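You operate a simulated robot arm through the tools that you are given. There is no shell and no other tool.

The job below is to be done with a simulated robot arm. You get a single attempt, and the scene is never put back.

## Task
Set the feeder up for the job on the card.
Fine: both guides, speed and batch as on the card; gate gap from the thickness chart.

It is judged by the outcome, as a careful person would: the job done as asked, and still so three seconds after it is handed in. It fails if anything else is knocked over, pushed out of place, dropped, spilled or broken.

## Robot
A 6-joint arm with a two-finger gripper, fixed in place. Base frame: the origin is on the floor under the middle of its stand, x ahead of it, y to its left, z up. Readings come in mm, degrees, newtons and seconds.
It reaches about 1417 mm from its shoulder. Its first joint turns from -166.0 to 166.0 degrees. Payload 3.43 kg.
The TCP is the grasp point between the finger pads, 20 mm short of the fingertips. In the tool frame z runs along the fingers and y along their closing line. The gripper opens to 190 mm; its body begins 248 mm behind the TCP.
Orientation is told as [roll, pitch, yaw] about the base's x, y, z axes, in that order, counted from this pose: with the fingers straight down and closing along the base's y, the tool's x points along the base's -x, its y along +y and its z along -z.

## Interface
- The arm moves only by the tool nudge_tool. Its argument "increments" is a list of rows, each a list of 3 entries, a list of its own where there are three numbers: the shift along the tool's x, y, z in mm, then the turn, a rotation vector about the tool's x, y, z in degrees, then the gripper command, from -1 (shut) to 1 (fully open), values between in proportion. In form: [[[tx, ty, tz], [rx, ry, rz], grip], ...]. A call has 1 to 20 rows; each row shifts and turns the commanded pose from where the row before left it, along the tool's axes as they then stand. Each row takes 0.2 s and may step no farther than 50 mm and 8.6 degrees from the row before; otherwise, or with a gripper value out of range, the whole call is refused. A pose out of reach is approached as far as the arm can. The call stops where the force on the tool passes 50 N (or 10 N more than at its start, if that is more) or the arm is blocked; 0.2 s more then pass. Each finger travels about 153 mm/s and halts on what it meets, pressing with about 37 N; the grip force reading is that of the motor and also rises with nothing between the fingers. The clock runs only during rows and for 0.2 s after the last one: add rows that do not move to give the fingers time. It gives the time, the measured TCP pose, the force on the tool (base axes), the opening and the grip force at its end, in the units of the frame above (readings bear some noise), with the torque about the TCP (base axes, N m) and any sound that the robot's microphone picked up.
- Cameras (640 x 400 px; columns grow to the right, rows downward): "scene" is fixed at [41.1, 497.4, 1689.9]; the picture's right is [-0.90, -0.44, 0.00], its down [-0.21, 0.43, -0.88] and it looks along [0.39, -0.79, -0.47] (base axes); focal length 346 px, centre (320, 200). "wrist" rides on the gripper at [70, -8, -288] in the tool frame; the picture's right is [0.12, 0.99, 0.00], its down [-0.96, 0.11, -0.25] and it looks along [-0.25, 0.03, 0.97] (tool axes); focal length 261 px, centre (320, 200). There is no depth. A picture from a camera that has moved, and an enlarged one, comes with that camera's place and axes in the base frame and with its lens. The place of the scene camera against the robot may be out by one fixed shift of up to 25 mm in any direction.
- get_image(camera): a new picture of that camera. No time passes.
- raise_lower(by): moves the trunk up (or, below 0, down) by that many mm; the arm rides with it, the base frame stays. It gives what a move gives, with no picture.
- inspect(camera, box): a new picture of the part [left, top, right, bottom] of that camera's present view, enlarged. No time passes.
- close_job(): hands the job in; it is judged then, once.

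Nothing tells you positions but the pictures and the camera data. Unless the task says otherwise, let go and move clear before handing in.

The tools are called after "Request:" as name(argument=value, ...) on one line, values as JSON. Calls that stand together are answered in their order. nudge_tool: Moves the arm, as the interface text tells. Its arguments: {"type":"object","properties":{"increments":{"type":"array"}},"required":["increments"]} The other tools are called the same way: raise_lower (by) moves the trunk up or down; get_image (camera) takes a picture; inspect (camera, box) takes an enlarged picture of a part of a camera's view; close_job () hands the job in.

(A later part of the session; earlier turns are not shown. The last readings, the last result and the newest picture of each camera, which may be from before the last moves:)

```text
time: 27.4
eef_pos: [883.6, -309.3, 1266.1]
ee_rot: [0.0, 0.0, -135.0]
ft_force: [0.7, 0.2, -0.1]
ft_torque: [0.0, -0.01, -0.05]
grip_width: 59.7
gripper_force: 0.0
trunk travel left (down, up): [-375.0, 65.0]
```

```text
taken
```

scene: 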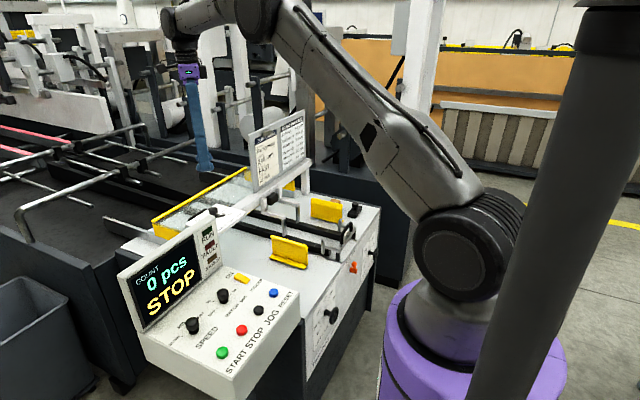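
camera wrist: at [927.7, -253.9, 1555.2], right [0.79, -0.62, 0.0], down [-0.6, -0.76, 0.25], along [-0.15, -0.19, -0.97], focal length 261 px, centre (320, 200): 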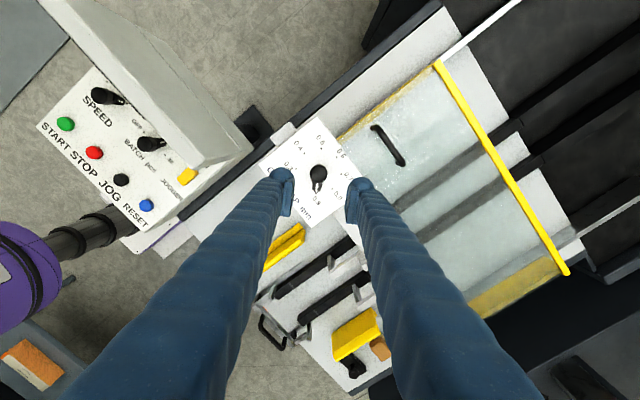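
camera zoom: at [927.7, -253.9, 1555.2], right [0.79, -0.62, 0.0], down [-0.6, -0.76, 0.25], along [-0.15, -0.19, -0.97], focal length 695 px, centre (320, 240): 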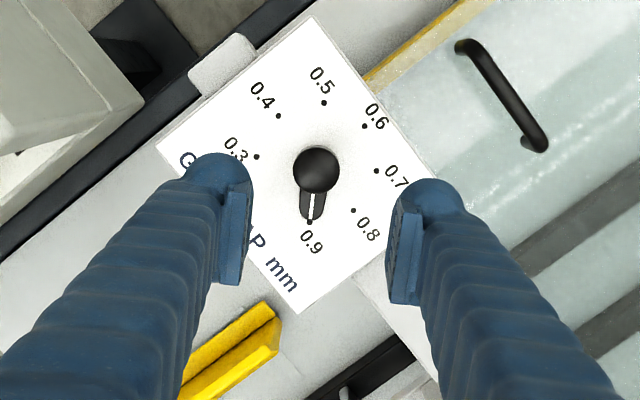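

The gate knob axis works out to about (880.5, −309), with the plate at z≈1052. I'll correct the offset and go down most of the way.

Request:
nudge_tool(increments=[[[-1.9, -2.5, 0], [0, 0, 0], -0.37], [[0, 0, 40], [0, 0, 0], -0.37], [[0, 0, 40], [0, 0, 0], -0.37], [[0, 0, 40], [0, 0, 0], -0.37], [[0, 0, 20], [0, 0, 0], -0.37], [[0, 0, 0], [0, 0, 0], -0.37]])

Request:
inspect(camera="wrist", box=[240, 110, 400, 260])

Request:
inspect(camera="scene", box=[170, 150, 290, 250])

```text
time: 28.8
eef_pos: [881.3, -309.3, 1124.9]
ee_rot: [-0.1, -0.1, -134.9]
ft_force: [0.4, 0.5, 0.3]
ft_torque: [0.0, -0.01, -0.01]
grip_width: 60.1
gripper_force: 0.0
trunk travel left (down, up): [-375.0, 65.0]
```

```text
2.67 times, centred on (320, 185) of wrist
camera zoom: at [924.7, -253.1, 1415.2], right [0.79, -0.62, 0.0], down [-0.6, -0.76, 0.25], along [-0.15, -0.19, -0.97], focal length 695 px, centre (320, 240)
```

zoom: 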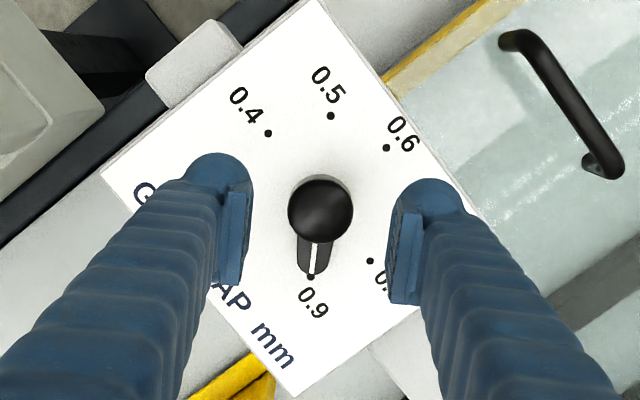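

```text
4.00 times, centred on (230, 200) of scene
camera zoom: at [41.1, 497.4, 1689.9], right [-0.9, -0.44, 0.0], down [-0.21, 0.43, -0.88], along [0.39, -0.79, -0.47], focal length 1386 px, centre (680, 200)
```

zoom: 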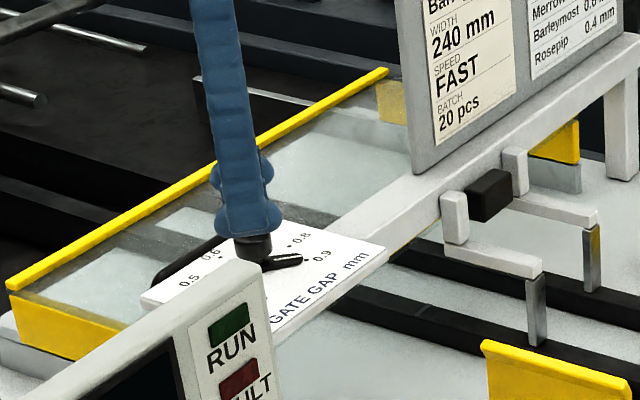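

Still centred. I'll go down another 35 mm and compare with the view I had when gripping the batch knob.

Request:
nudge_tool(increments=[[[0, 0, 20], [0, 0, 0], -0.37], [[0, 0, 15], [0, 0, 0], -0.37], [[0, 0, 0], [0, 0, 0], -0.37]])

Request:
inspect(camera="wrist", box=[250, 110, 390, 260])

Request:
inspect(camera="scene", box=[190, 180, 250, 240])

```text
time: 29.6
eef_pos: [881.3, -309.1, 1091.5]
ee_rot: [0.0, 0.0, -134.8]
ft_force: [0.4, -0.4, -0.3]
ft_torque: [-0.07, 0.03, -0.02]
grip_width: 59.9
gripper_force: 0.2
trunk travel left (down, up): [-375.0, 65.0]
```

```text
2.67 times, centred on (320, 185) of wrist
camera zoom: at [924.2, -253.5, 1380.2], right [0.79, -0.62, 0.0], down [-0.6, -0.76, 0.25], along [-0.15, -0.19, -0.97], focal length 695 px, centre (320, 240)
```

zoom: 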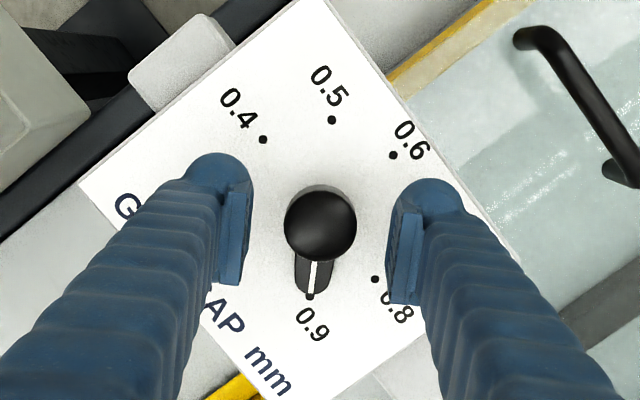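

```text
6.67 times, centred on (220, 210) of scene
camera zoom: at [41.1, 497.4, 1689.9], right [-0.9, -0.44, 0.0], down [-0.21, 0.43, -0.88], along [0.39, -0.79, -0.47], focal length 2309 px, centre (987, 133)
```

zoom: 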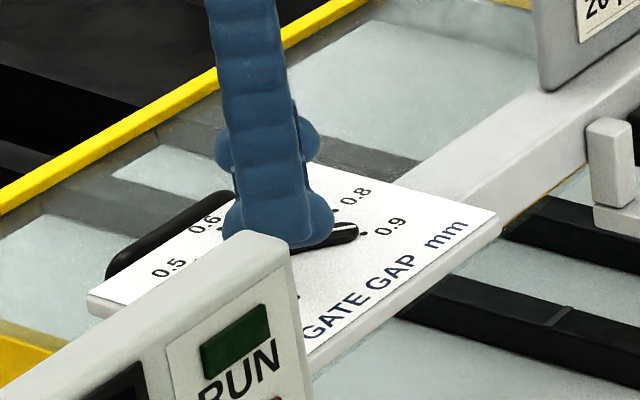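

The head size now nearly matches the earlier grip. I'll go down 6 mm, close, and turn the first 67.5° toward 0.6.

Request:
nudge_tool(increments=[[[0, 0, 6], [0, 0, 0], -0.37], [[0, 0, 0], [0, 0, 0], -1], [[0, 0, 0], [0, 0, 0], -1], [[0, 0, 0], [0, 0, 0], -1], [[0, 0, 0], [0, 0, -7.5], -1], [[0, 0, 0], [0, 0, -7.5], -1], [[0, 0, 0], [0, 0, -7.5], -1], [[0, 0, 0], [0, 0, -7.5], -1], [[0, 0, 0], [0, 0, -7.5], -1], [[0, 0, 0], [0, 0, -7.5], -1], [[0, 0, 0], [0, 0, -7.5], -1], [[0, 0, 0], [0, 0, -7.5], -1], [[0, 0, 0], [0, 0, -7.5], -1], [[0, 0, 0], [0, 0, 0], -1]])

Request:
inspect(camera="wrist", box=[250, 110, 390, 260])

Request:
inspect(camera="scene", box=[190, 180, 250, 240])

```text
time: 32.6
eef_pos: [882.8, -310.2, 1085.2]
ee_rot: [-0.1, 0.1, -67.3]
ft_force: [-1.1, -2.0, -6.2]
ft_torque: [-0.08, -0.03, -0.04]
grip_width: 30.7
gripper_force: 44.7
trunk travel left (down, up): [-375.0, 65.0]
```

```text
2.67 times, centred on (320, 185) of wrist
camera zoom: at [846.4, -247.8, 1374.1], right [0.87, 0.49, 0.0], down [0.48, -0.84, 0.25], along [0.12, -0.22, -0.97], focal length 695 px, centre (320, 240)
```

zoom: 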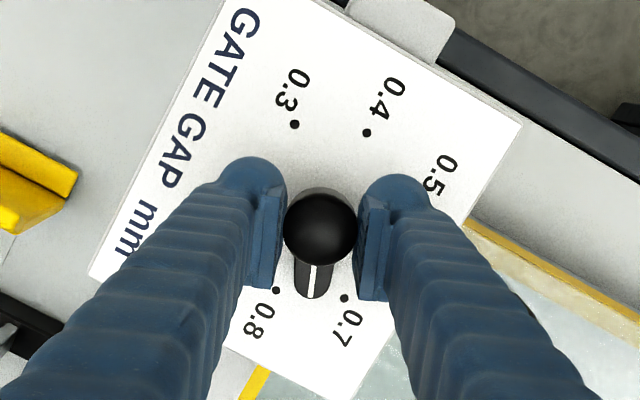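

```text
6.67 times, centred on (220, 210) of scene
camera zoom: at [41.1, 497.4, 1689.9], right [-0.9, -0.44, 0.0], down [-0.21, 0.43, -0.88], along [0.39, -0.79, -0.47], focal length 2309 px, centre (987, 133)
```

zoom: 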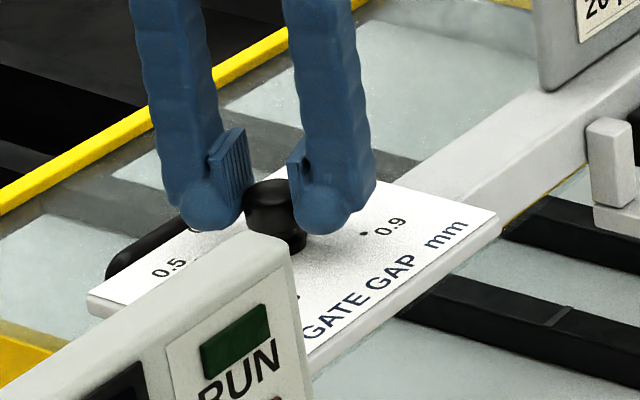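

The knob is turning with me, midway between 0.8 and 0.7. I'll continue the remaining 67.5° to 0.6.

Request:
nudge_tool(increments=[[[0, 0, 0], [0, 0, -7.5], -1], [[0, 0, 0], [0, 0, -7.5], -1], [[0, 0, 0], [0, 0, -7.5], -1], [[0, 0, 0], [0, 0, -7.5], -1], [[0, 0, 0], [0, 0, -7.5], -1], [[0, 0, 0], [0, 0, -7.5], -1], [[0, 0, 0], [0, 0, -7.5], -1], [[0, 0, 0], [0, 0, -7.5], -1], [[0, 0, 0], [0, 0, -7.5], -1], [[0, 0, 0], [0, 0, 0], -1]])

Request:
inspect(camera="wrist", box=[250, 110, 390, 260])

Request:
inspect(camera="scene", box=[190, 180, 250, 240])

```text
time: 34.8
eef_pos: [882.9, -309.2, 1085.6]
ee_rot: [0.0, 0.1, 0.1]
ft_force: [7.5, 1.0, -4.4]
ft_torque: [0.02, -0.03, 0.01]
grip_width: 30.6
gripper_force: 45.1
trunk travel left (down, up): [-375.0, 65.0]
```

```text
2.67 times, centred on (320, 185) of wrist
camera zoom: at [811.0, -317.6, 1374.2], right [-0.12, 0.99, 0.0], down [0.96, 0.12, 0.25], along [0.24, 0.03, -0.97], focal length 695 px, centre (320, 240)
```

zoom: 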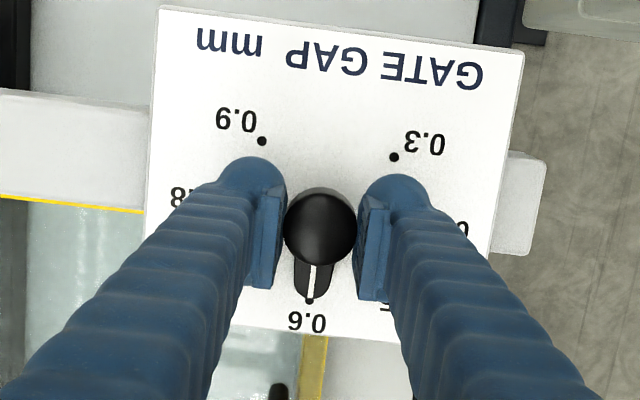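

```text
6.67 times, centred on (220, 210) of scene
camera zoom: at [41.1, 497.4, 1689.9], right [-0.9, -0.44, 0.0], down [-0.21, 0.43, -0.88], along [0.39, -0.79, -0.47], focal length 2309 px, centre (987, 133)
```

zoom: 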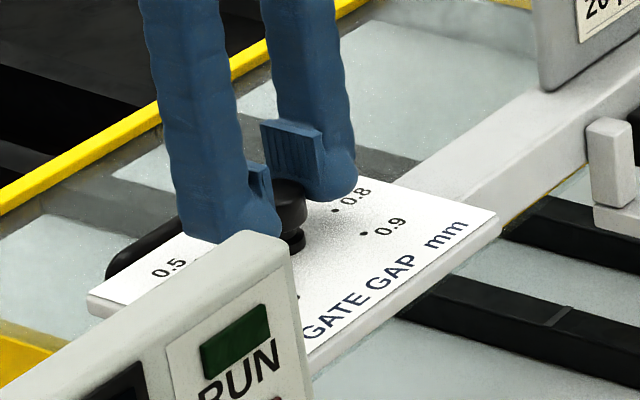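

The gate pointer is at 0.6. I'll release, lift straight up and check the result.

Request:
nudge_tool(increments=[[[0, 0, 0], [0, 0, 0], -0.37], [[0, 0, 0], [0, 0, 0], -0.37], [[0, 0, -40], [0, 0, 0], -0.37], [[0, 0, -40], [0, 0, 0], -0.37], [[0, 0, -40], [0, 0, 0], -0.37], [[0, 0, -40], [0, 0, 0], 0], [[0, 0, -40], [0, 0, 0], 0.5], [[0, 0, 0], [0, 0, 0], 1], [[0, 0, 0], [0, 0, 0], 1]])

Request:
inspect(camera="wrist", box=[240, 110, 400, 260])

Request:
inspect(camera="scene", box=[190, 180, 250, 240])

Request:
get_image(camera="scene")

```text
time: 36.8
eef_pos: [880.5, -308.8, 1285.7]
ee_rot: [0.0, 0.0, 0.0]
ft_force: [0.7, -0.9, -0.4]
ft_torque: [0.0, -0.02, 0.01]
grip_width: 190.1
gripper_force: 0.0
trunk travel left (down, up): [-375.0, 65.0]
```

```text
2.67 times, centred on (320, 185) of wrist
camera zoom: at [809.2, -316.9, 1574.8], right [-0.12, 0.99, 0.0], down [0.96, 0.12, 0.25], along [0.25, 0.03, -0.97], focal length 695 px, centre (320, 240)
```

zoom: 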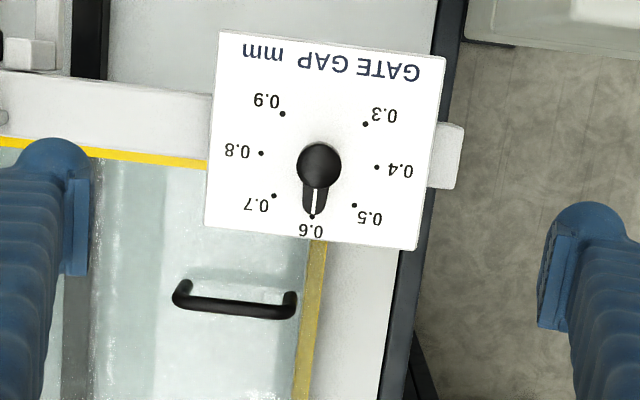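

```text
6.67 times, centred on (220, 210) of scene
camera zoom: at [41.1, 497.4, 1689.9], right [-0.9, -0.44, 0.0], down [-0.21, 0.43, -0.88], along [0.39, -0.79, -0.47], focal length 2309 px, centre (987, 133)
```

zoom: 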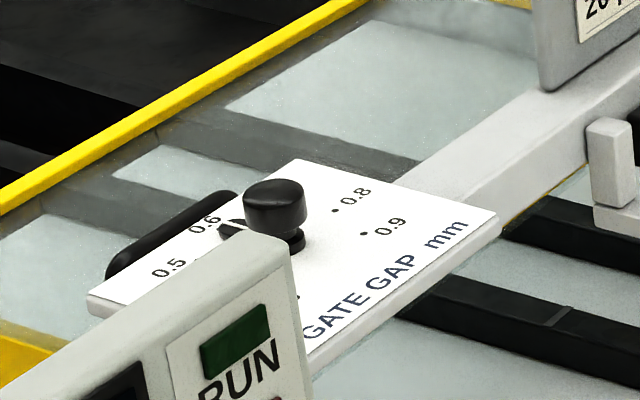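

```text
taken
```

scene: 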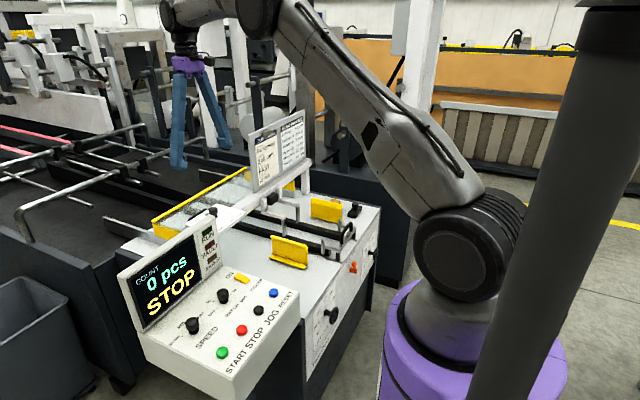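

The gate is set at 0.6. I'll move back toward the robot in front of the machine to look at the front face.

Request:
nudge_tool(increments=[[[45, 0, 0], [0, 0, 0], 1], [[45, 0, 0], [0, 0, 0], 1], [[45, 0, 0], [0, 0, 0], 1], [[45, 0, 0], [0, 0, 0], 1], [[45, 0, 0], [0, 0, 0], 1], [[45, 0, 0], [0, 0, 0], 1], [[45, 0, 0], [0, 0, 0], 1], [[45, 0, 0], [0, 0, 0], 1], [[45, 0, 0], [0, 0, 0], 1], [[45, -20, 0], [0, 0, 0], 1], [[45, -40, 0], [0, 0, 0], 1], [[45, -40, 0], [0, 0, 0], 1], [[0, -45, 0], [0, 0, 0], 1], [[0, -45, 0], [0, 0, 0], 1], [[0, -45, 0], [0, 0, 0], 1], [[0, -40, 0], [0, 0, 0], 1], [[0, 0, 0], [0, 0, 0], 1]])

Request:
get_image(camera="scene")

Request:
get_image(camera="wrist")

```text
refused: row 11 steps farther than a row can; nothing moved
```

```text
taken
```

scene: 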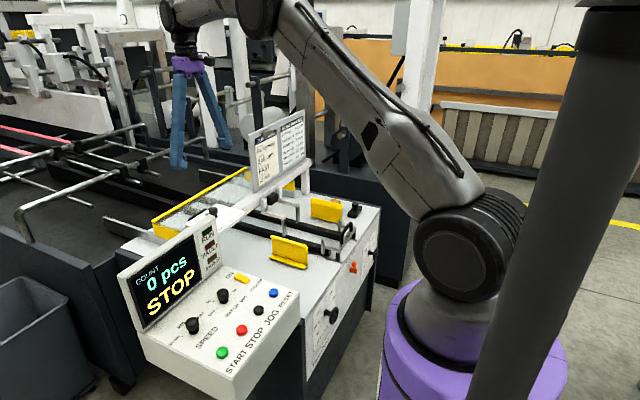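

```text
taken
camera wrist: at [809.2, -316.9, 1574.8], right [-0.12, 0.99, 0.0], down [0.96, 0.12, 0.25], along [0.25, 0.03, -0.97], focal length 261 px, centre (320, 200)
```

wrist: 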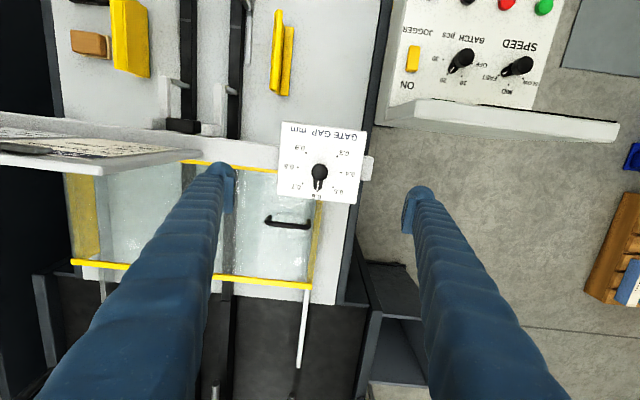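

One step was too long, so nothing moved. I'll resend with shorter rows.

Request:
nudge_tool(increments=[[[45, 0, 0], [0, 0, 0], 1], [[45, 0, 0], [0, 0, 0], 1], [[45, 0, 0], [0, 0, 0], 1], [[45, 0, 0], [0, 0, 0], 1], [[45, 0, 0], [0, 0, 0], 1], [[45, 0, 0], [0, 0, 0], 1], [[45, 0, 0], [0, 0, 0], 1], [[45, 0, 0], [0, 0, 0], 1], [[45, 0, 0], [0, 0, 0], 1], [[45, 0, 0], [0, 0, 0], 1], [[40, -25, 0], [0, 0, 0], 1], [[30, -35, 0], [0, 0, 0], 1], [[20, -40, 0], [0, 0, 0], 1], [[0, -45, 0], [0, 0, 0], 1], [[0, -45, 0], [0, 0, 0], 1], [[0, -40, 0], [0, 0, 0], 1], [[0, 0, 0], [0, 0, 0], 1]])

Request:
get_image(camera="scene")

Request:
get_image(camera="wrist")

```text
time: 40.4
eef_pos: [343.0, -540.3, 1286.4]
ee_rot: [0.0, 0.0, 0.1]
ft_force: [0.9, 0.8, 0.3]
ft_torque: [-0.03, 0.01, -0.01]
grip_width: 189.9
gripper_force: 0.0
trunk travel left (down, up): [-375.0, 65.0]
```

```text
taken
```

scene: 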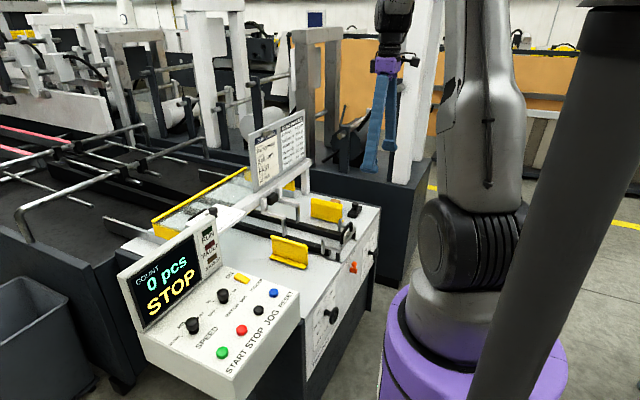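

```text
taken
camera wrist: at [270.9, -548.2, 1576.0], right [-0.12, 0.99, 0.0], down [0.96, 0.12, 0.25], along [0.25, 0.03, -0.97], focal length 261 px, centre (320, 200)
```

wrist: 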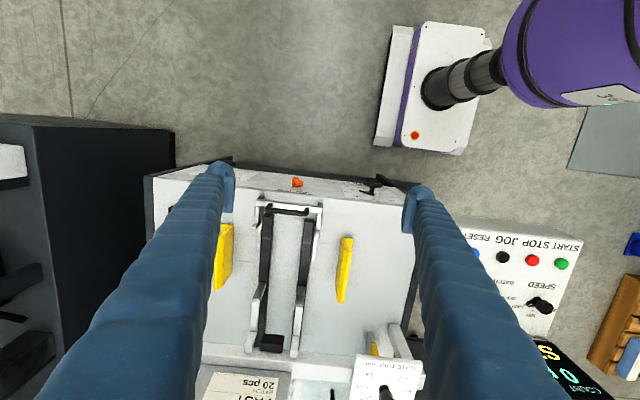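

Now I'll tilt the tool forward 45° so the camera can see the front face.

Request:
nudge_tool(increments=[[[0, 0, 0], [0, -7.5, 0], 1], [[0, 0, 0], [0, -7.5, 0], 1], [[0, 0, 0], [0, -7.5, 0], 1], [[0, 0, 0], [0, -7.5, 0], 1], [[0, 0, 0], [0, -7.5, 0], 1], [[0, 0, 0], [0, -7.5, 0], 1], [[0, 0, 0], [0, 0, 0], 1]])

Request:
get_image(camera="scene")

Request:
get_image(camera="wrist")

```text
time: 42.0
eef_pos: [342.3, -541.4, 1286.3]
ee_rot: [0.1, -45.0, 0.1]
ft_force: [0.7, 0.2, 0.2]
ft_torque: [0.03, 0.05, 0.03]
grip_width: 190.1
gripper_force: 0.1
trunk travel left (down, up): [-375.0, 65.0]
```

```text
taken
```

scene: 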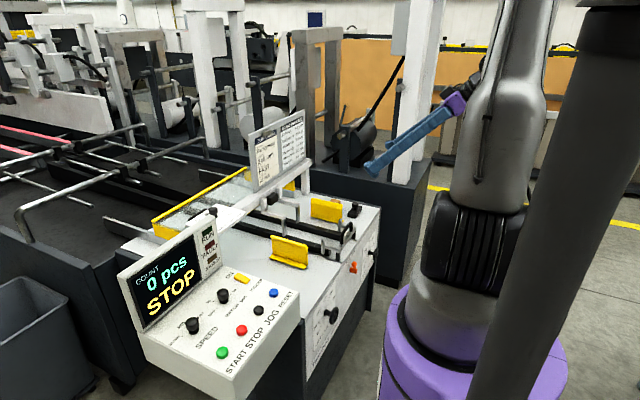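

```text
taken
camera wrist: at [87.0, -548.4, 1441.3], right [-0.08, 0.99, -0.08], down [0.5, 0.12, 0.86], along [0.86, 0.03, -0.51], focal length 261 px, centre (320, 200)
```

wrist: 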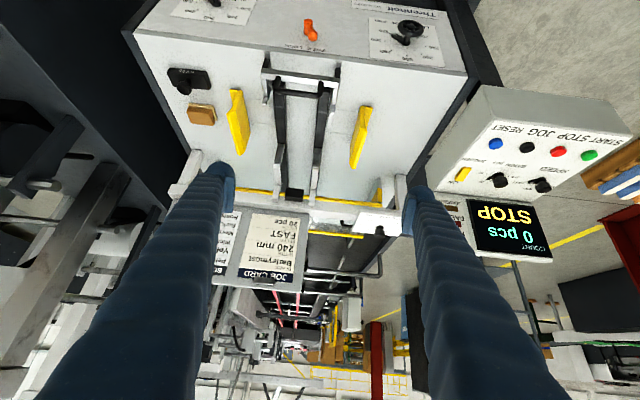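

The front face is coming into view. I'll lower the arm about 400 mm and back a little.

Request:
nudge_tool(increments=[[[33.9, 0, 22.6], [0, 0, 0], 1], [[33.9, 0, 22.6], [0, 0, 0], 1], [[33.9, 0, 22.6], [0, 0, 0], 1], [[33.9, 0, 22.6], [0, 0, 0], 1], [[33.9, 0, 22.6], [0, 0, 0], 1], [[33.9, 0, 22.6], [0, 0, 0], 1], [[33.9, 0, 22.6], [0, 0, 0], 1], [[33.9, 0, 22.6], [0, 0, 0], 1], [[33.9, 0, 22.6], [0, 0, 0], 1], [[33.9, 0, 22.6], [0, 0, 0], 1], [[0, 0, 0], [0, 0, 0], 1]])

Request:
get_image(camera="scene")

Request:
get_image(camera="wrist")

```text
time: 44.4
eef_pos: [256.7, -588.0, 911.4]
ee_rot: [1.5, -44.8, -0.6]
ft_force: [-0.2, -0.1, -0.5]
ft_torque: [0.05, 0.01, 0.03]
grip_width: 190.0
gripper_force: 0.1
out of reach, approached as far as the arm can: row 8, 9, 10
trunk travel left (down, up): [-375.0, 65.0]
```

```text
taken
```

scene: 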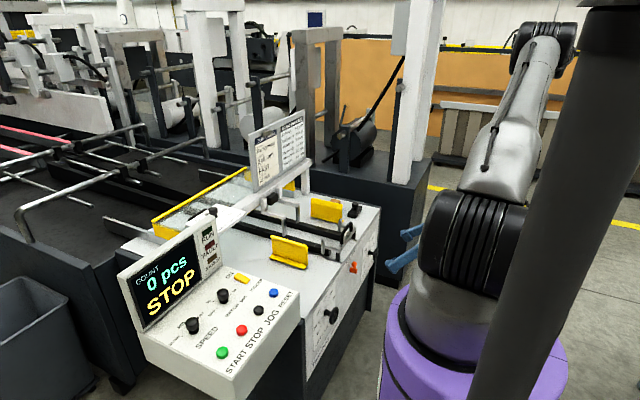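

```text
taken
camera wrist: at [2.7, -600.3, 1066.9], right [-0.09, 0.99, -0.06], down [0.51, 0.1, 0.86], along [0.86, 0.05, -0.51], focal length 261 px, centre (320, 200)
```

wrist: 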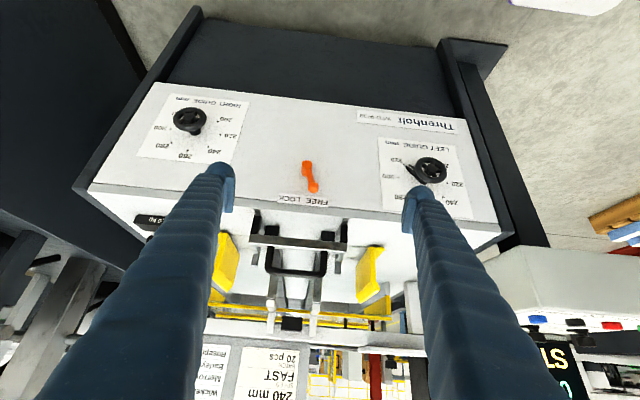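

The arm reached a limit near there, but I get a good view of the front face. I'll zoom into both dials and the lever.

Request:
inspect(camera="wrist", box=[360, 120, 480, 220])

Request:
inspect(camera="wrist", box=[130, 80, 250, 180])

Request:
inspect(camera="wrist", box=[260, 140, 360, 220])

Request:
inspect(camera="scene", box=[340, 180, 540, 320])

```text
4.00 times, centred on (420, 170) of wrist
camera zoom: at [2.7, -600.3, 1066.9], right [-0.09, 0.99, -0.06], down [0.51, 0.1, 0.86], along [0.86, 0.05, -0.51], focal length 1043 px, centre (-80, 320)
```

zoom: 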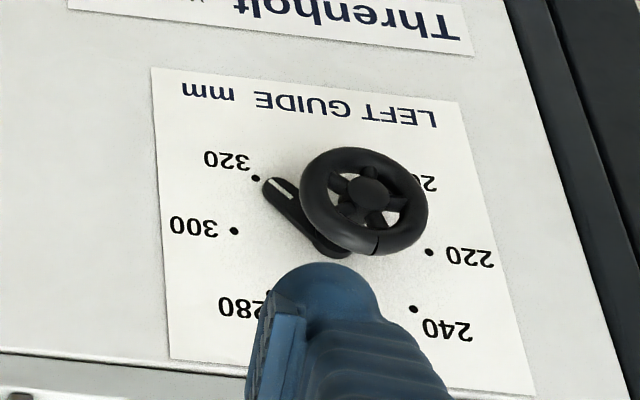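

```text
4.00 times, centred on (190, 130) of wrist
camera zoom: at [2.7, -600.3, 1066.9], right [-0.09, 0.99, -0.06], down [0.51, 0.1, 0.86], along [0.86, 0.05, -0.51], focal length 1043 px, centre (840, 480)
```

zoom: 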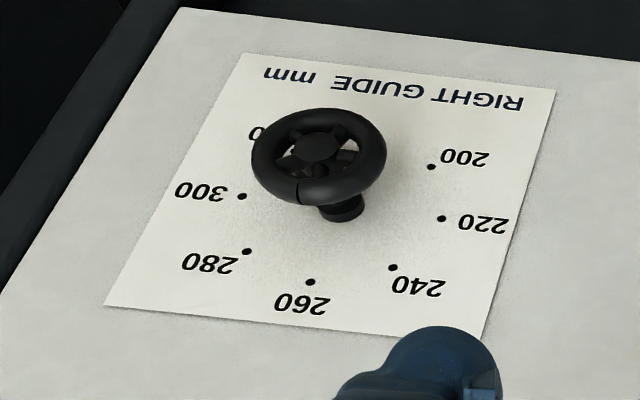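

```text
5.00 times, centred on (310, 180) of wrist
camera zoom: at [2.7, -600.3, 1066.9], right [-0.09, 0.99, -0.06], down [0.51, 0.1, 0.86], along [0.86, 0.05, -0.51], focal length 1303 px, centre (370, 300)
```

zoom: 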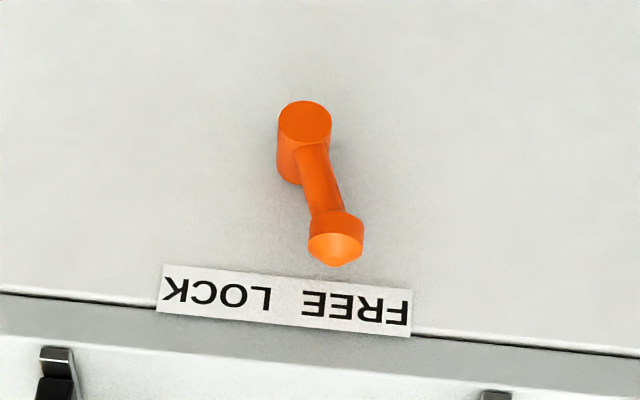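

```text
2.86 times, centred on (440, 250) of scene
camera zoom: at [41.1, 497.4, 1689.9], right [-0.9, -0.44, 0.0], down [-0.21, 0.43, -0.88], along [0.39, -0.79, -0.47], focal length 990 px, centre (-23, 57)
```

zoom: 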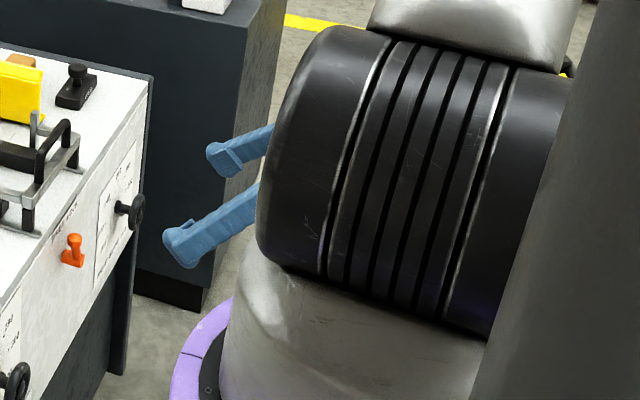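

The left guide pointer is at 320, and the lever leans to the FREE side. The right pointer is hidden behind its wheel, probably near 320. I'll back out of the reach limit and look for a better pose farther along −y, where the arm folds less.

Request:
nudge_tool(increments=[[[-33.9, 0, -22.6], [0, 0, 0], 1], [[-33.9, 0, -22.6], [0, 0, 0], 1], [[-33.9, 0, -22.6], [0, 0, 0], 1], [[-33.9, 0, -22.6], [0, 0, 0], 1], [[0, 0, 0], [0, 0, 0], 1]])

Request:
get_image(camera="scene")

```text
time: 45.6
eef_pos: [289.0, -587.4, 1070.0]
ee_rot: [0.2, -45.1, 0.0]
ft_force: [-0.1, -0.7, -0.1]
ft_torque: [0.01, 0.01, -0.01]
grip_width: 190.0
gripper_force: 0.1
trunk travel left (down, up): [-375.0, 65.0]
```

```text
taken
```

scene: 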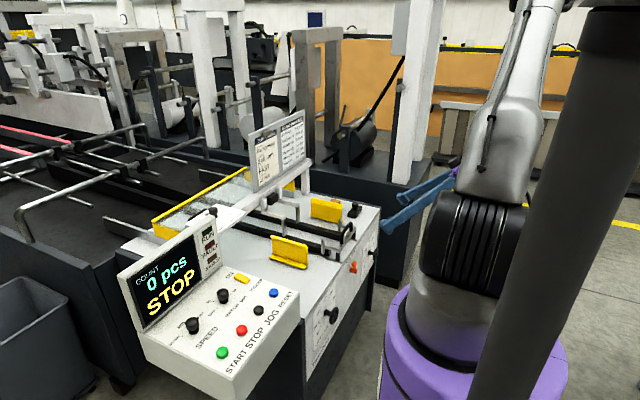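

The arm is back within reach. I'll move out to y≈−710 and then go down, watching for the limit.

Request:
nudge_tool(increments=[[[0, -40, 0], [0, 0, 0], 1], [[0, -40, 0], [0, 0, 0], 1], [[0, -40, 0], [0, 0, 0], 1], [[24.75, 0, 24.75], [0, 0, 0], 1], [[24.75, 0, 24.75], [0, 0, 0], 1], [[24.75, 0, 24.75], [0, 0, 0], 1], [[24.75, 0, 24.75], [0, 0, 0], 1], [[24.75, 0, 24.75], [0, 0, 0], 1], [[24.75, 0, 24.75], [0, 0, 0], 1], [[0, 0, 0], [0, 0, 0], 1]])

Request:
get_image(camera="scene")

Request:
get_image(camera="wrist")

```text
time: 47.8
eef_pos: [289.3, -706.8, 859.1]
ee_rot: [0.1, -45.1, 0.1]
ft_force: [-0.6, -0.7, -0.6]
ft_torque: [0.06, -0.02, 0.0]
grip_width: 190.0
gripper_force: 0.1
trunk travel left (down, up): [-375.0, 65.0]
```

```text
taken
```

scene: 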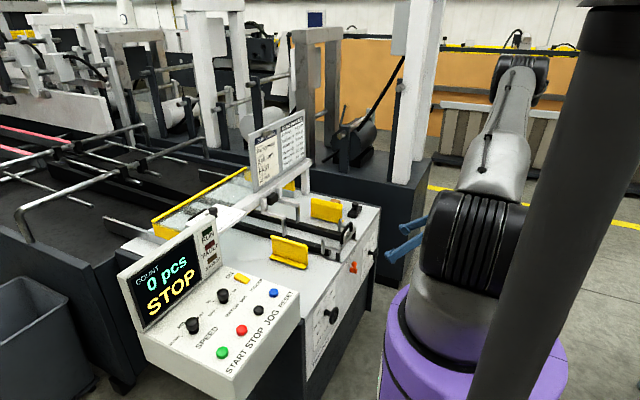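

```text
taken
camera wrist: at [34.8, -715.5, 1015.0], right [-0.09, 0.99, -0.08], down [0.51, 0.12, 0.86], along [0.86, 0.03, -0.51], focal length 261 px, centre (320, 200)
```

wrist: 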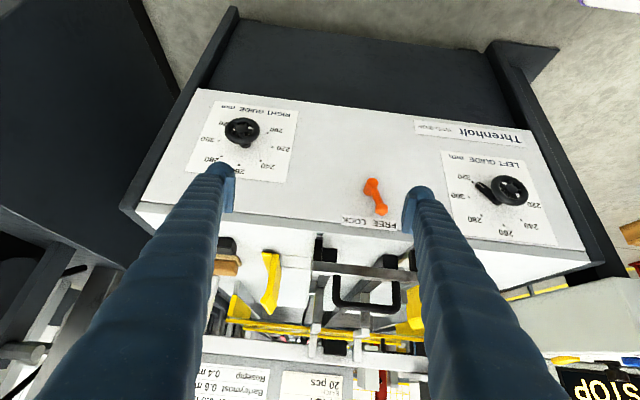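

This pose is reachable and both dials are visible. I'll zoom in for detail.

Request:
inspect(camera="wrist", box=[190, 90, 310, 190])

Request:
inspect(camera="wrist", box=[430, 140, 570, 260])

Request:
inspect(camera="wrist", box=[320, 160, 420, 240])

```text
4.00 times, centred on (250, 140) of wrist
camera zoom: at [34.8, -715.5, 1015.0], right [-0.09, 0.99, -0.08], down [0.51, 0.12, 0.86], along [0.86, 0.03, -0.51], focal length 1043 px, centre (600, 440)
```

zoom: 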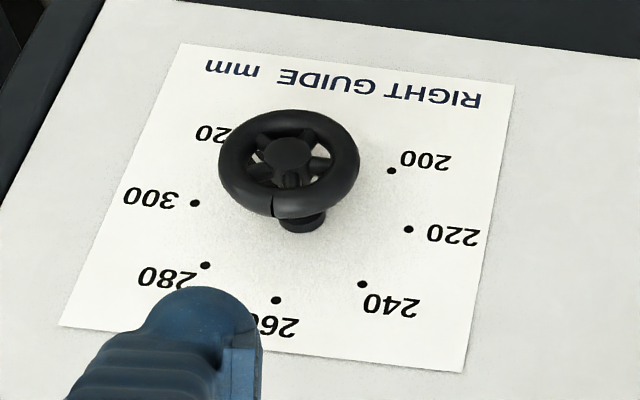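

```text
3.33 times, centred on (500, 200) of wrist
camera zoom: at [34.8, -715.5, 1015.0], right [-0.09, 0.99, -0.08], down [0.51, 0.12, 0.86], along [0.86, 0.03, -0.51], focal length 869 px, centre (-280, 200)
```

zoom: 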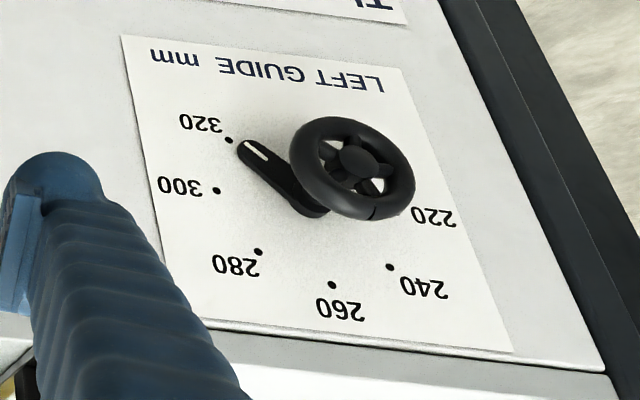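

```text
5.00 times, centred on (370, 200) of wrist
camera zoom: at [34.8, -715.5, 1015.0], right [-0.09, 0.99, -0.08], down [0.51, 0.12, 0.86], along [0.86, 0.03, -0.51], focal length 1303 px, centre (70, 200)
```

zoom: 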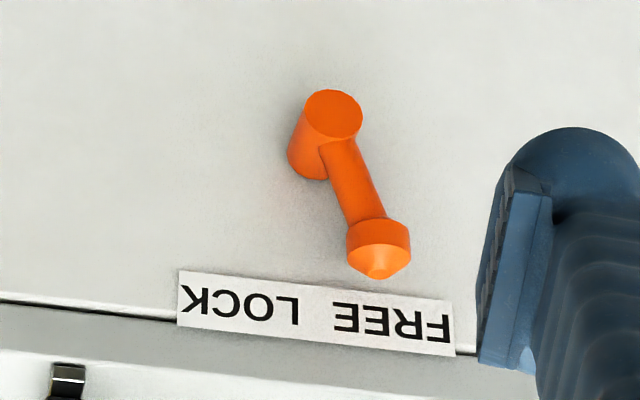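

The dials sit at different heights: left wheel axis at about (y −352, z 722), right at (y −866, z 654), wheel plane x≈411, face x≈454. I'll tilt the tool fully horizontal, keeping it clear of the face.

Request:
nudge_tool(increments=[[[0, -20, 0], [0, -7.5, 0], 1], [[0, -20, 0], [0, -7.5, 0], 1], [[0, -20, 0], [0, -7.5, 0], 1], [[0, -20, 0], [0, -7.5, 0], 1], [[0, -20, 0], [0, -7.5, 0], 1], [[0, -20, 0], [0, -7.5, 0], 1], [[0, 0, 0], [0, 0, 0], 1]])

Request:
get_image(camera="scene")

Request:
get_image(camera="wrist")

```text
time: 49.4
eef_pos: [289.4, -826.9, 861.6]
ee_rot: [173.4, -89.9, -173.3]
ft_force: [-0.1, -0.5, -0.8]
ft_torque: [0.02, -0.02, -0.09]
grip_width: 190.1
gripper_force: 0.1
trunk travel left (down, up): [-375.0, 65.0]
```

```text
taken
```

scene: 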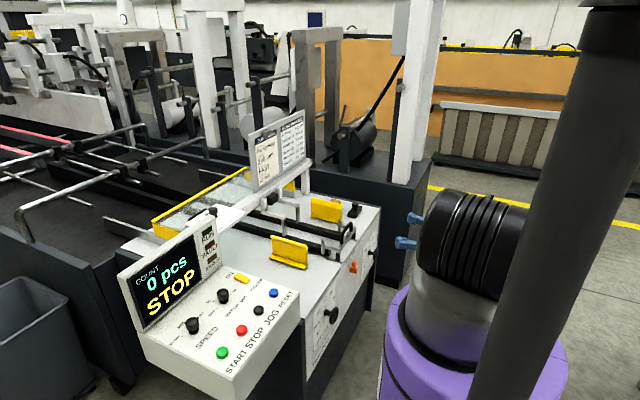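

```text
taken
camera wrist: at [-0.4, -834.9, 791.8], right [0.0, 0.99, -0.12], down [-0.25, 0.11, 0.96], along [0.97, 0.03, 0.25], focal length 261 px, centre (320, 200)
```

wrist: 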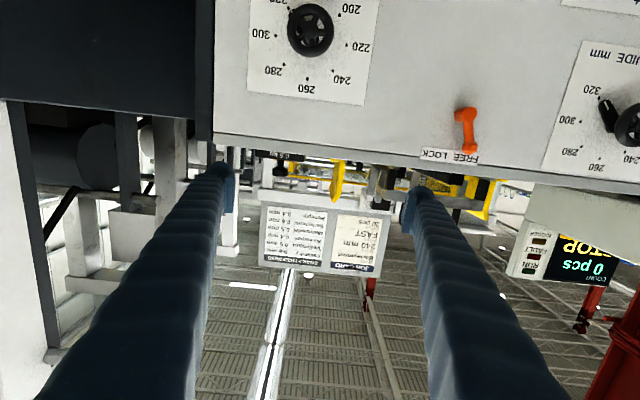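

The tool is now horizontal, pointing at the face. I'll lower it to the right wheel's height, keeping 100 mm away.

Request:
nudge_tool(increments=[[[41, -7.6, 0], [0, 0, 0], 1], [[41, -7.6, 0], [0, 0, 0], 1], [[41, -7.6, 0], [0, 0, 0], 1], [[41, -7.6, 0], [0, 0, 0], 1], [[41, -7.6, 0], [0, 0, 0], 1], [[0, 0, 0], [0, 0, 0], 1]])

Request:
get_image(camera="wrist")

Request:
inspect(camera="wrist", box=[240, 90, 400, 210])

Request:
get_image(camera="scene")

```text
time: 50.8
eef_pos: [268.2, -812.2, 806.4]
ee_rot: [5.0, -88.6, -7.1]
ft_force: [0.4, 0.5, -0.1]
ft_torque: [-0.02, -0.02, 0.02]
grip_width: 190.1
gripper_force: 0.0
out of reach, approached as far as the arm can: row 1, 2, 3, 4, 5
trunk travel left (down, up): [-375.0, 65.0]
```

```text
taken
camera wrist: at [-22.4, -810.1, 744.4], right [0.03, 0.99, -0.12], down [-0.22, 0.12, 0.97], along [0.97, -0.01, 0.22], focal length 261 px, centre (320, 200)
```

wrist: 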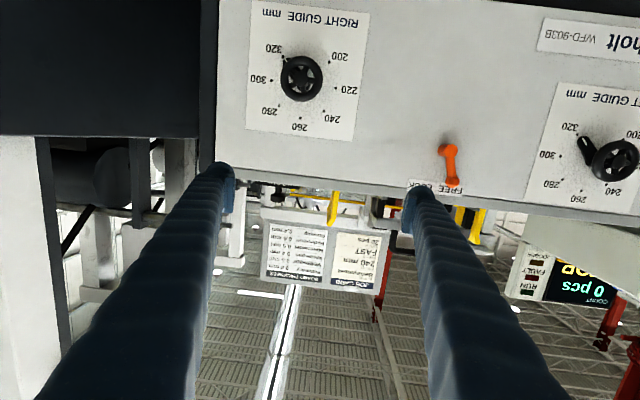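

```text
3.33 times, centred on (320, 150) of wrist
camera zoom: at [-22.4, -810.1, 744.4], right [0.03, 0.99, -0.12], down [-0.22, 0.12, 0.97], along [0.97, -0.01, 0.22], focal length 869 px, centre (320, 367)
```

zoom: 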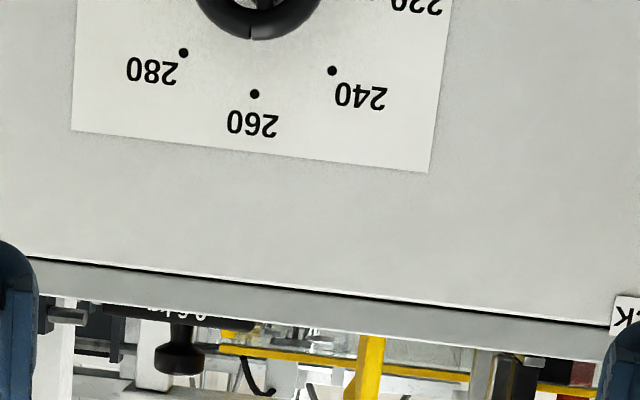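

```text
taken
```

scene: 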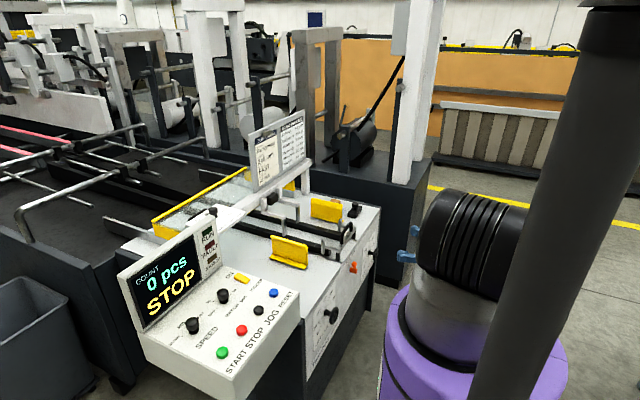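

The arm can't go lower here with the trunk at this height, but the right pointer is visible now, also at 320. I'll back up to a reachable pose, straighten the tool, then use the trunk to lower.

Request:
nudge_tool(increments=[[[-30, -10, 10], [0, 0, 0], 1], [[-30, -10, 10], [-2.1, -1.4, 0], 1], [[0, -10, 0], [0, 0, 0], 1], [[0, -10, 0], [0, 0, 0], 1], [[0, 0, 0], [0, 0, 0], 1]])

Request:
get_image(camera="wrist")

```text
time: 52.0
eef_pos: [283.4, -824.7, 882.6]
ee_rot: [-179.3, -88.6, -178.4]
ft_force: [0.0, 0.6, 0.1]
ft_torque: [-0.01, -0.01, -0.01]
grip_width: 189.9
gripper_force: 0.0
out of reach, approached as far as the arm can: row 1, 2, 3, 4
trunk travel left (down, up): [-375.0, 65.0]
```

```text
taken
camera wrist: at [-3.0, -843.9, 806.5], right [-0.03, 0.99, -0.12], down [-0.28, 0.11, 0.96], along [0.96, 0.07, 0.27], focal length 261 px, centre (320, 200)
```

wrist: 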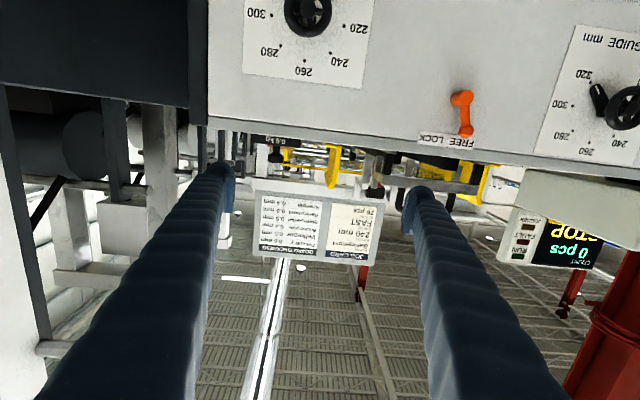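

I'm at z≈883 with a small tilt error. I'll lower the trunk 200 mm so the arm itself doesn't have to reach so low, then look.

Request:
raise_lower(by=-200)

Request:
get_image(camera="wrist")

Request:
get_image(camera="scene")

```text
time: 54.2
eef_pos: [282.7, -825.5, 682.5]
ee_rot: [-178.6, -88.6, -179.3]
ft_force: [0.8, 0.8, -0.8]
ft_torque: [0.01, 0.01, 0.02]
grip_width: 190.2
gripper_force: 0.1
trunk travel left (down, up): [-175.0, 265.0]
```

```text
taken
camera wrist: at [-3.1, -844.0, 606.7], right [-0.03, 0.99, -0.12], down [-0.28, 0.11, 0.96], along [0.96, 0.07, 0.27], focal length 261 px, centre (320, 200)
```

wrist: 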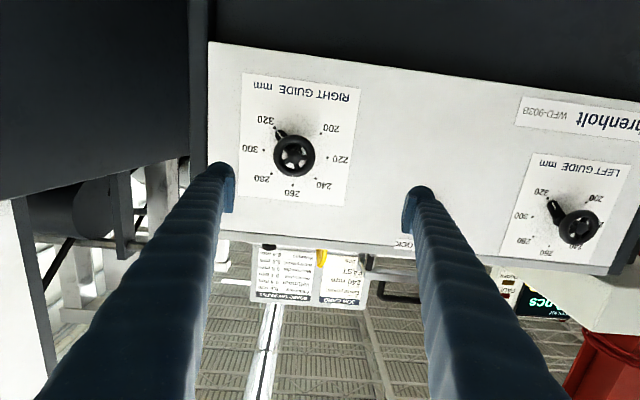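

```text
taken
```

scene: 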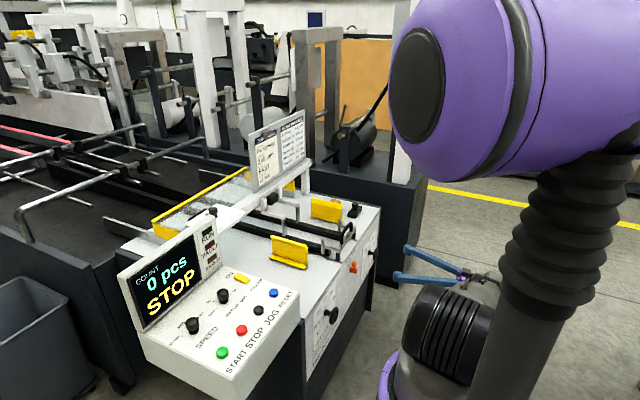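

The trunk came down 200 mm and the gripper is now near the right wheel's height. I'll straighten the small yaw and pitch error.

Request:
nudge_tool(increments=[[[0, 0, 0], [2.1, 1.4, 0], 1], [[0, 0, 0], [0, 0, 0], 1]])

Request:
get_image(camera="wrist")

```text
time: 54.8
eef_pos: [284.4, -823.6, 683.9]
ee_rot: [-69.1, -89.9, 69.2]
ft_force: [0.0, -0.1, 1.1]
ft_torque: [0.0, 0.09, -0.03]
grip_width: 189.8
gripper_force: 0.0
trunk travel left (down, up): [-175.0, 265.0]
```

```text
taken
camera wrist: at [-5.3, -832.8, 614.1], right [0.0, 0.99, -0.12], down [-0.25, 0.12, 0.96], along [0.97, 0.03, 0.25], focal length 261 px, centre (320, 200)
```

wrist: 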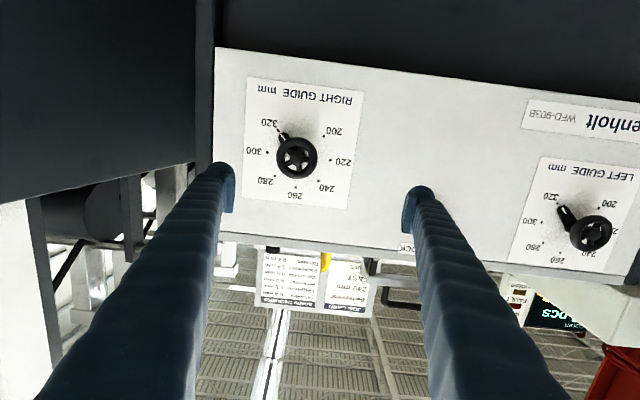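

The tool is squared up. I'll zoom in on the right dial and wheel.

Request:
inspect(camera="wrist", box=[230, 70, 380, 220])

Request:
inspect(camera="wrist", box=[500, 140, 640, 280])

```text
2.67 times, centred on (305, 145) of wrist
camera zoom: at [-5.3, -832.8, 614.1], right [0.0, 0.99, -0.12], down [-0.25, 0.12, 0.96], along [0.97, 0.03, 0.25], focal length 695 px, centre (360, 347)
```

zoom: 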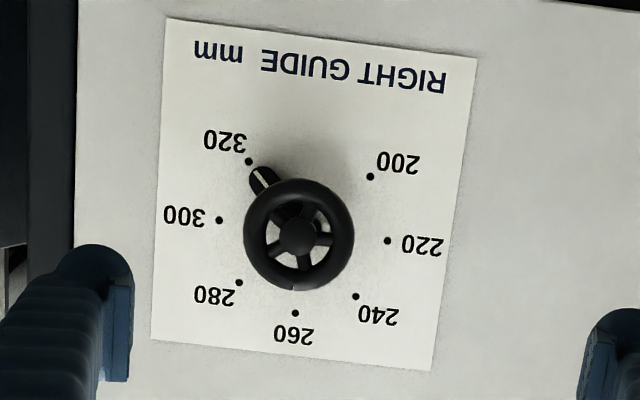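

```text
2.86 times, centred on (570, 210) of wrist
camera zoom: at [-5.3, -832.8, 614.1], right [0.0, 0.99, -0.12], down [-0.25, 0.12, 0.96], along [0.97, 0.03, 0.25], focal length 745 px, centre (-394, 171)
```

zoom: 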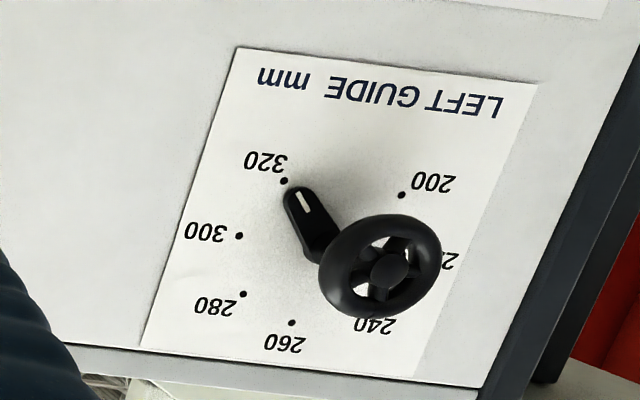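

The right wheel centre resolves to about (411, −864.5, 657), with the face at x≈450. I need a 180° counter-clockwise turn from 320 to 240. I'll pre-rotate the gripper +90° and line up in free space to test the reach.

Request:
nudge_tool(increments=[[[13, -20, 0], [0, 0, 0], 1], [[14, -21, 0], [0, 0, 0], 1], [[0, 0, 0], [0, 0, 7.5], 1], [[0, 0, 0], [0, 0, 7.5], 1], [[0, 0, 0], [0, 0, 7.5], 1], [[0, 0, 0], [0, 0, 7.5], 1], [[0, 0, 0], [0, 0, 7.5], 1], [[0, 0, 0], [0, 0, 7.5], 1], [[0, 0, 0], [0, 0, 7.5], 1], [[0, 0, 0], [0, 0, 7.5], 1], [[0, 0, 0], [0, 0, 7.5], 1], [[0, 0, 0], [0, 0, 7.5], 1], [[0, 0, 0], [0, 0, 7.5], 1], [[0, 0, 0], [0, 0, 7.5], 1], [[0, 0, 0], [0, 0, 0], 1]])

Request:
get_image(camera="wrist")

Request:
get_image(camera="scene")

```text
time: 58.0
eef_pos: [283.7, -840.7, 672.1]
ee_rot: [89.9, 0.2, -90.0]
ft_force: [0.1, 0.7, -0.5]
ft_torque: [-0.01, 0.04, 0.0]
grip_width: 190.0
gripper_force: 0.1
out of reach, approached as far as the arm can: row 1, 2
trunk travel left (down, up): [-175.0, 265.0]
```

```text
taken
camera wrist: at [-5.4, -768.9, 664.9], right [0.0, 0.12, 0.99], down [-0.25, -0.96, 0.11], along [0.97, -0.25, 0.03], focal length 261 px, centre (320, 200)
```

wrist: 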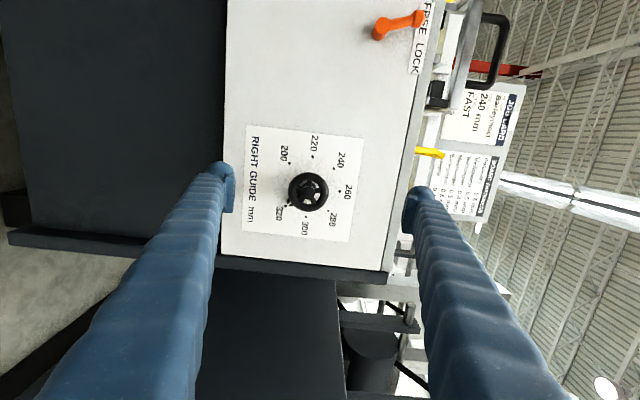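

```text
taken
```

scene: 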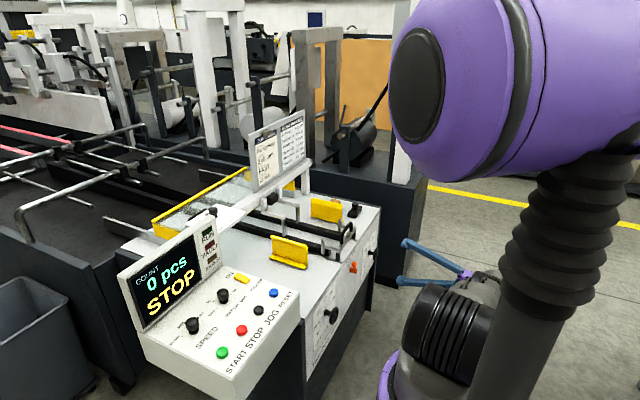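

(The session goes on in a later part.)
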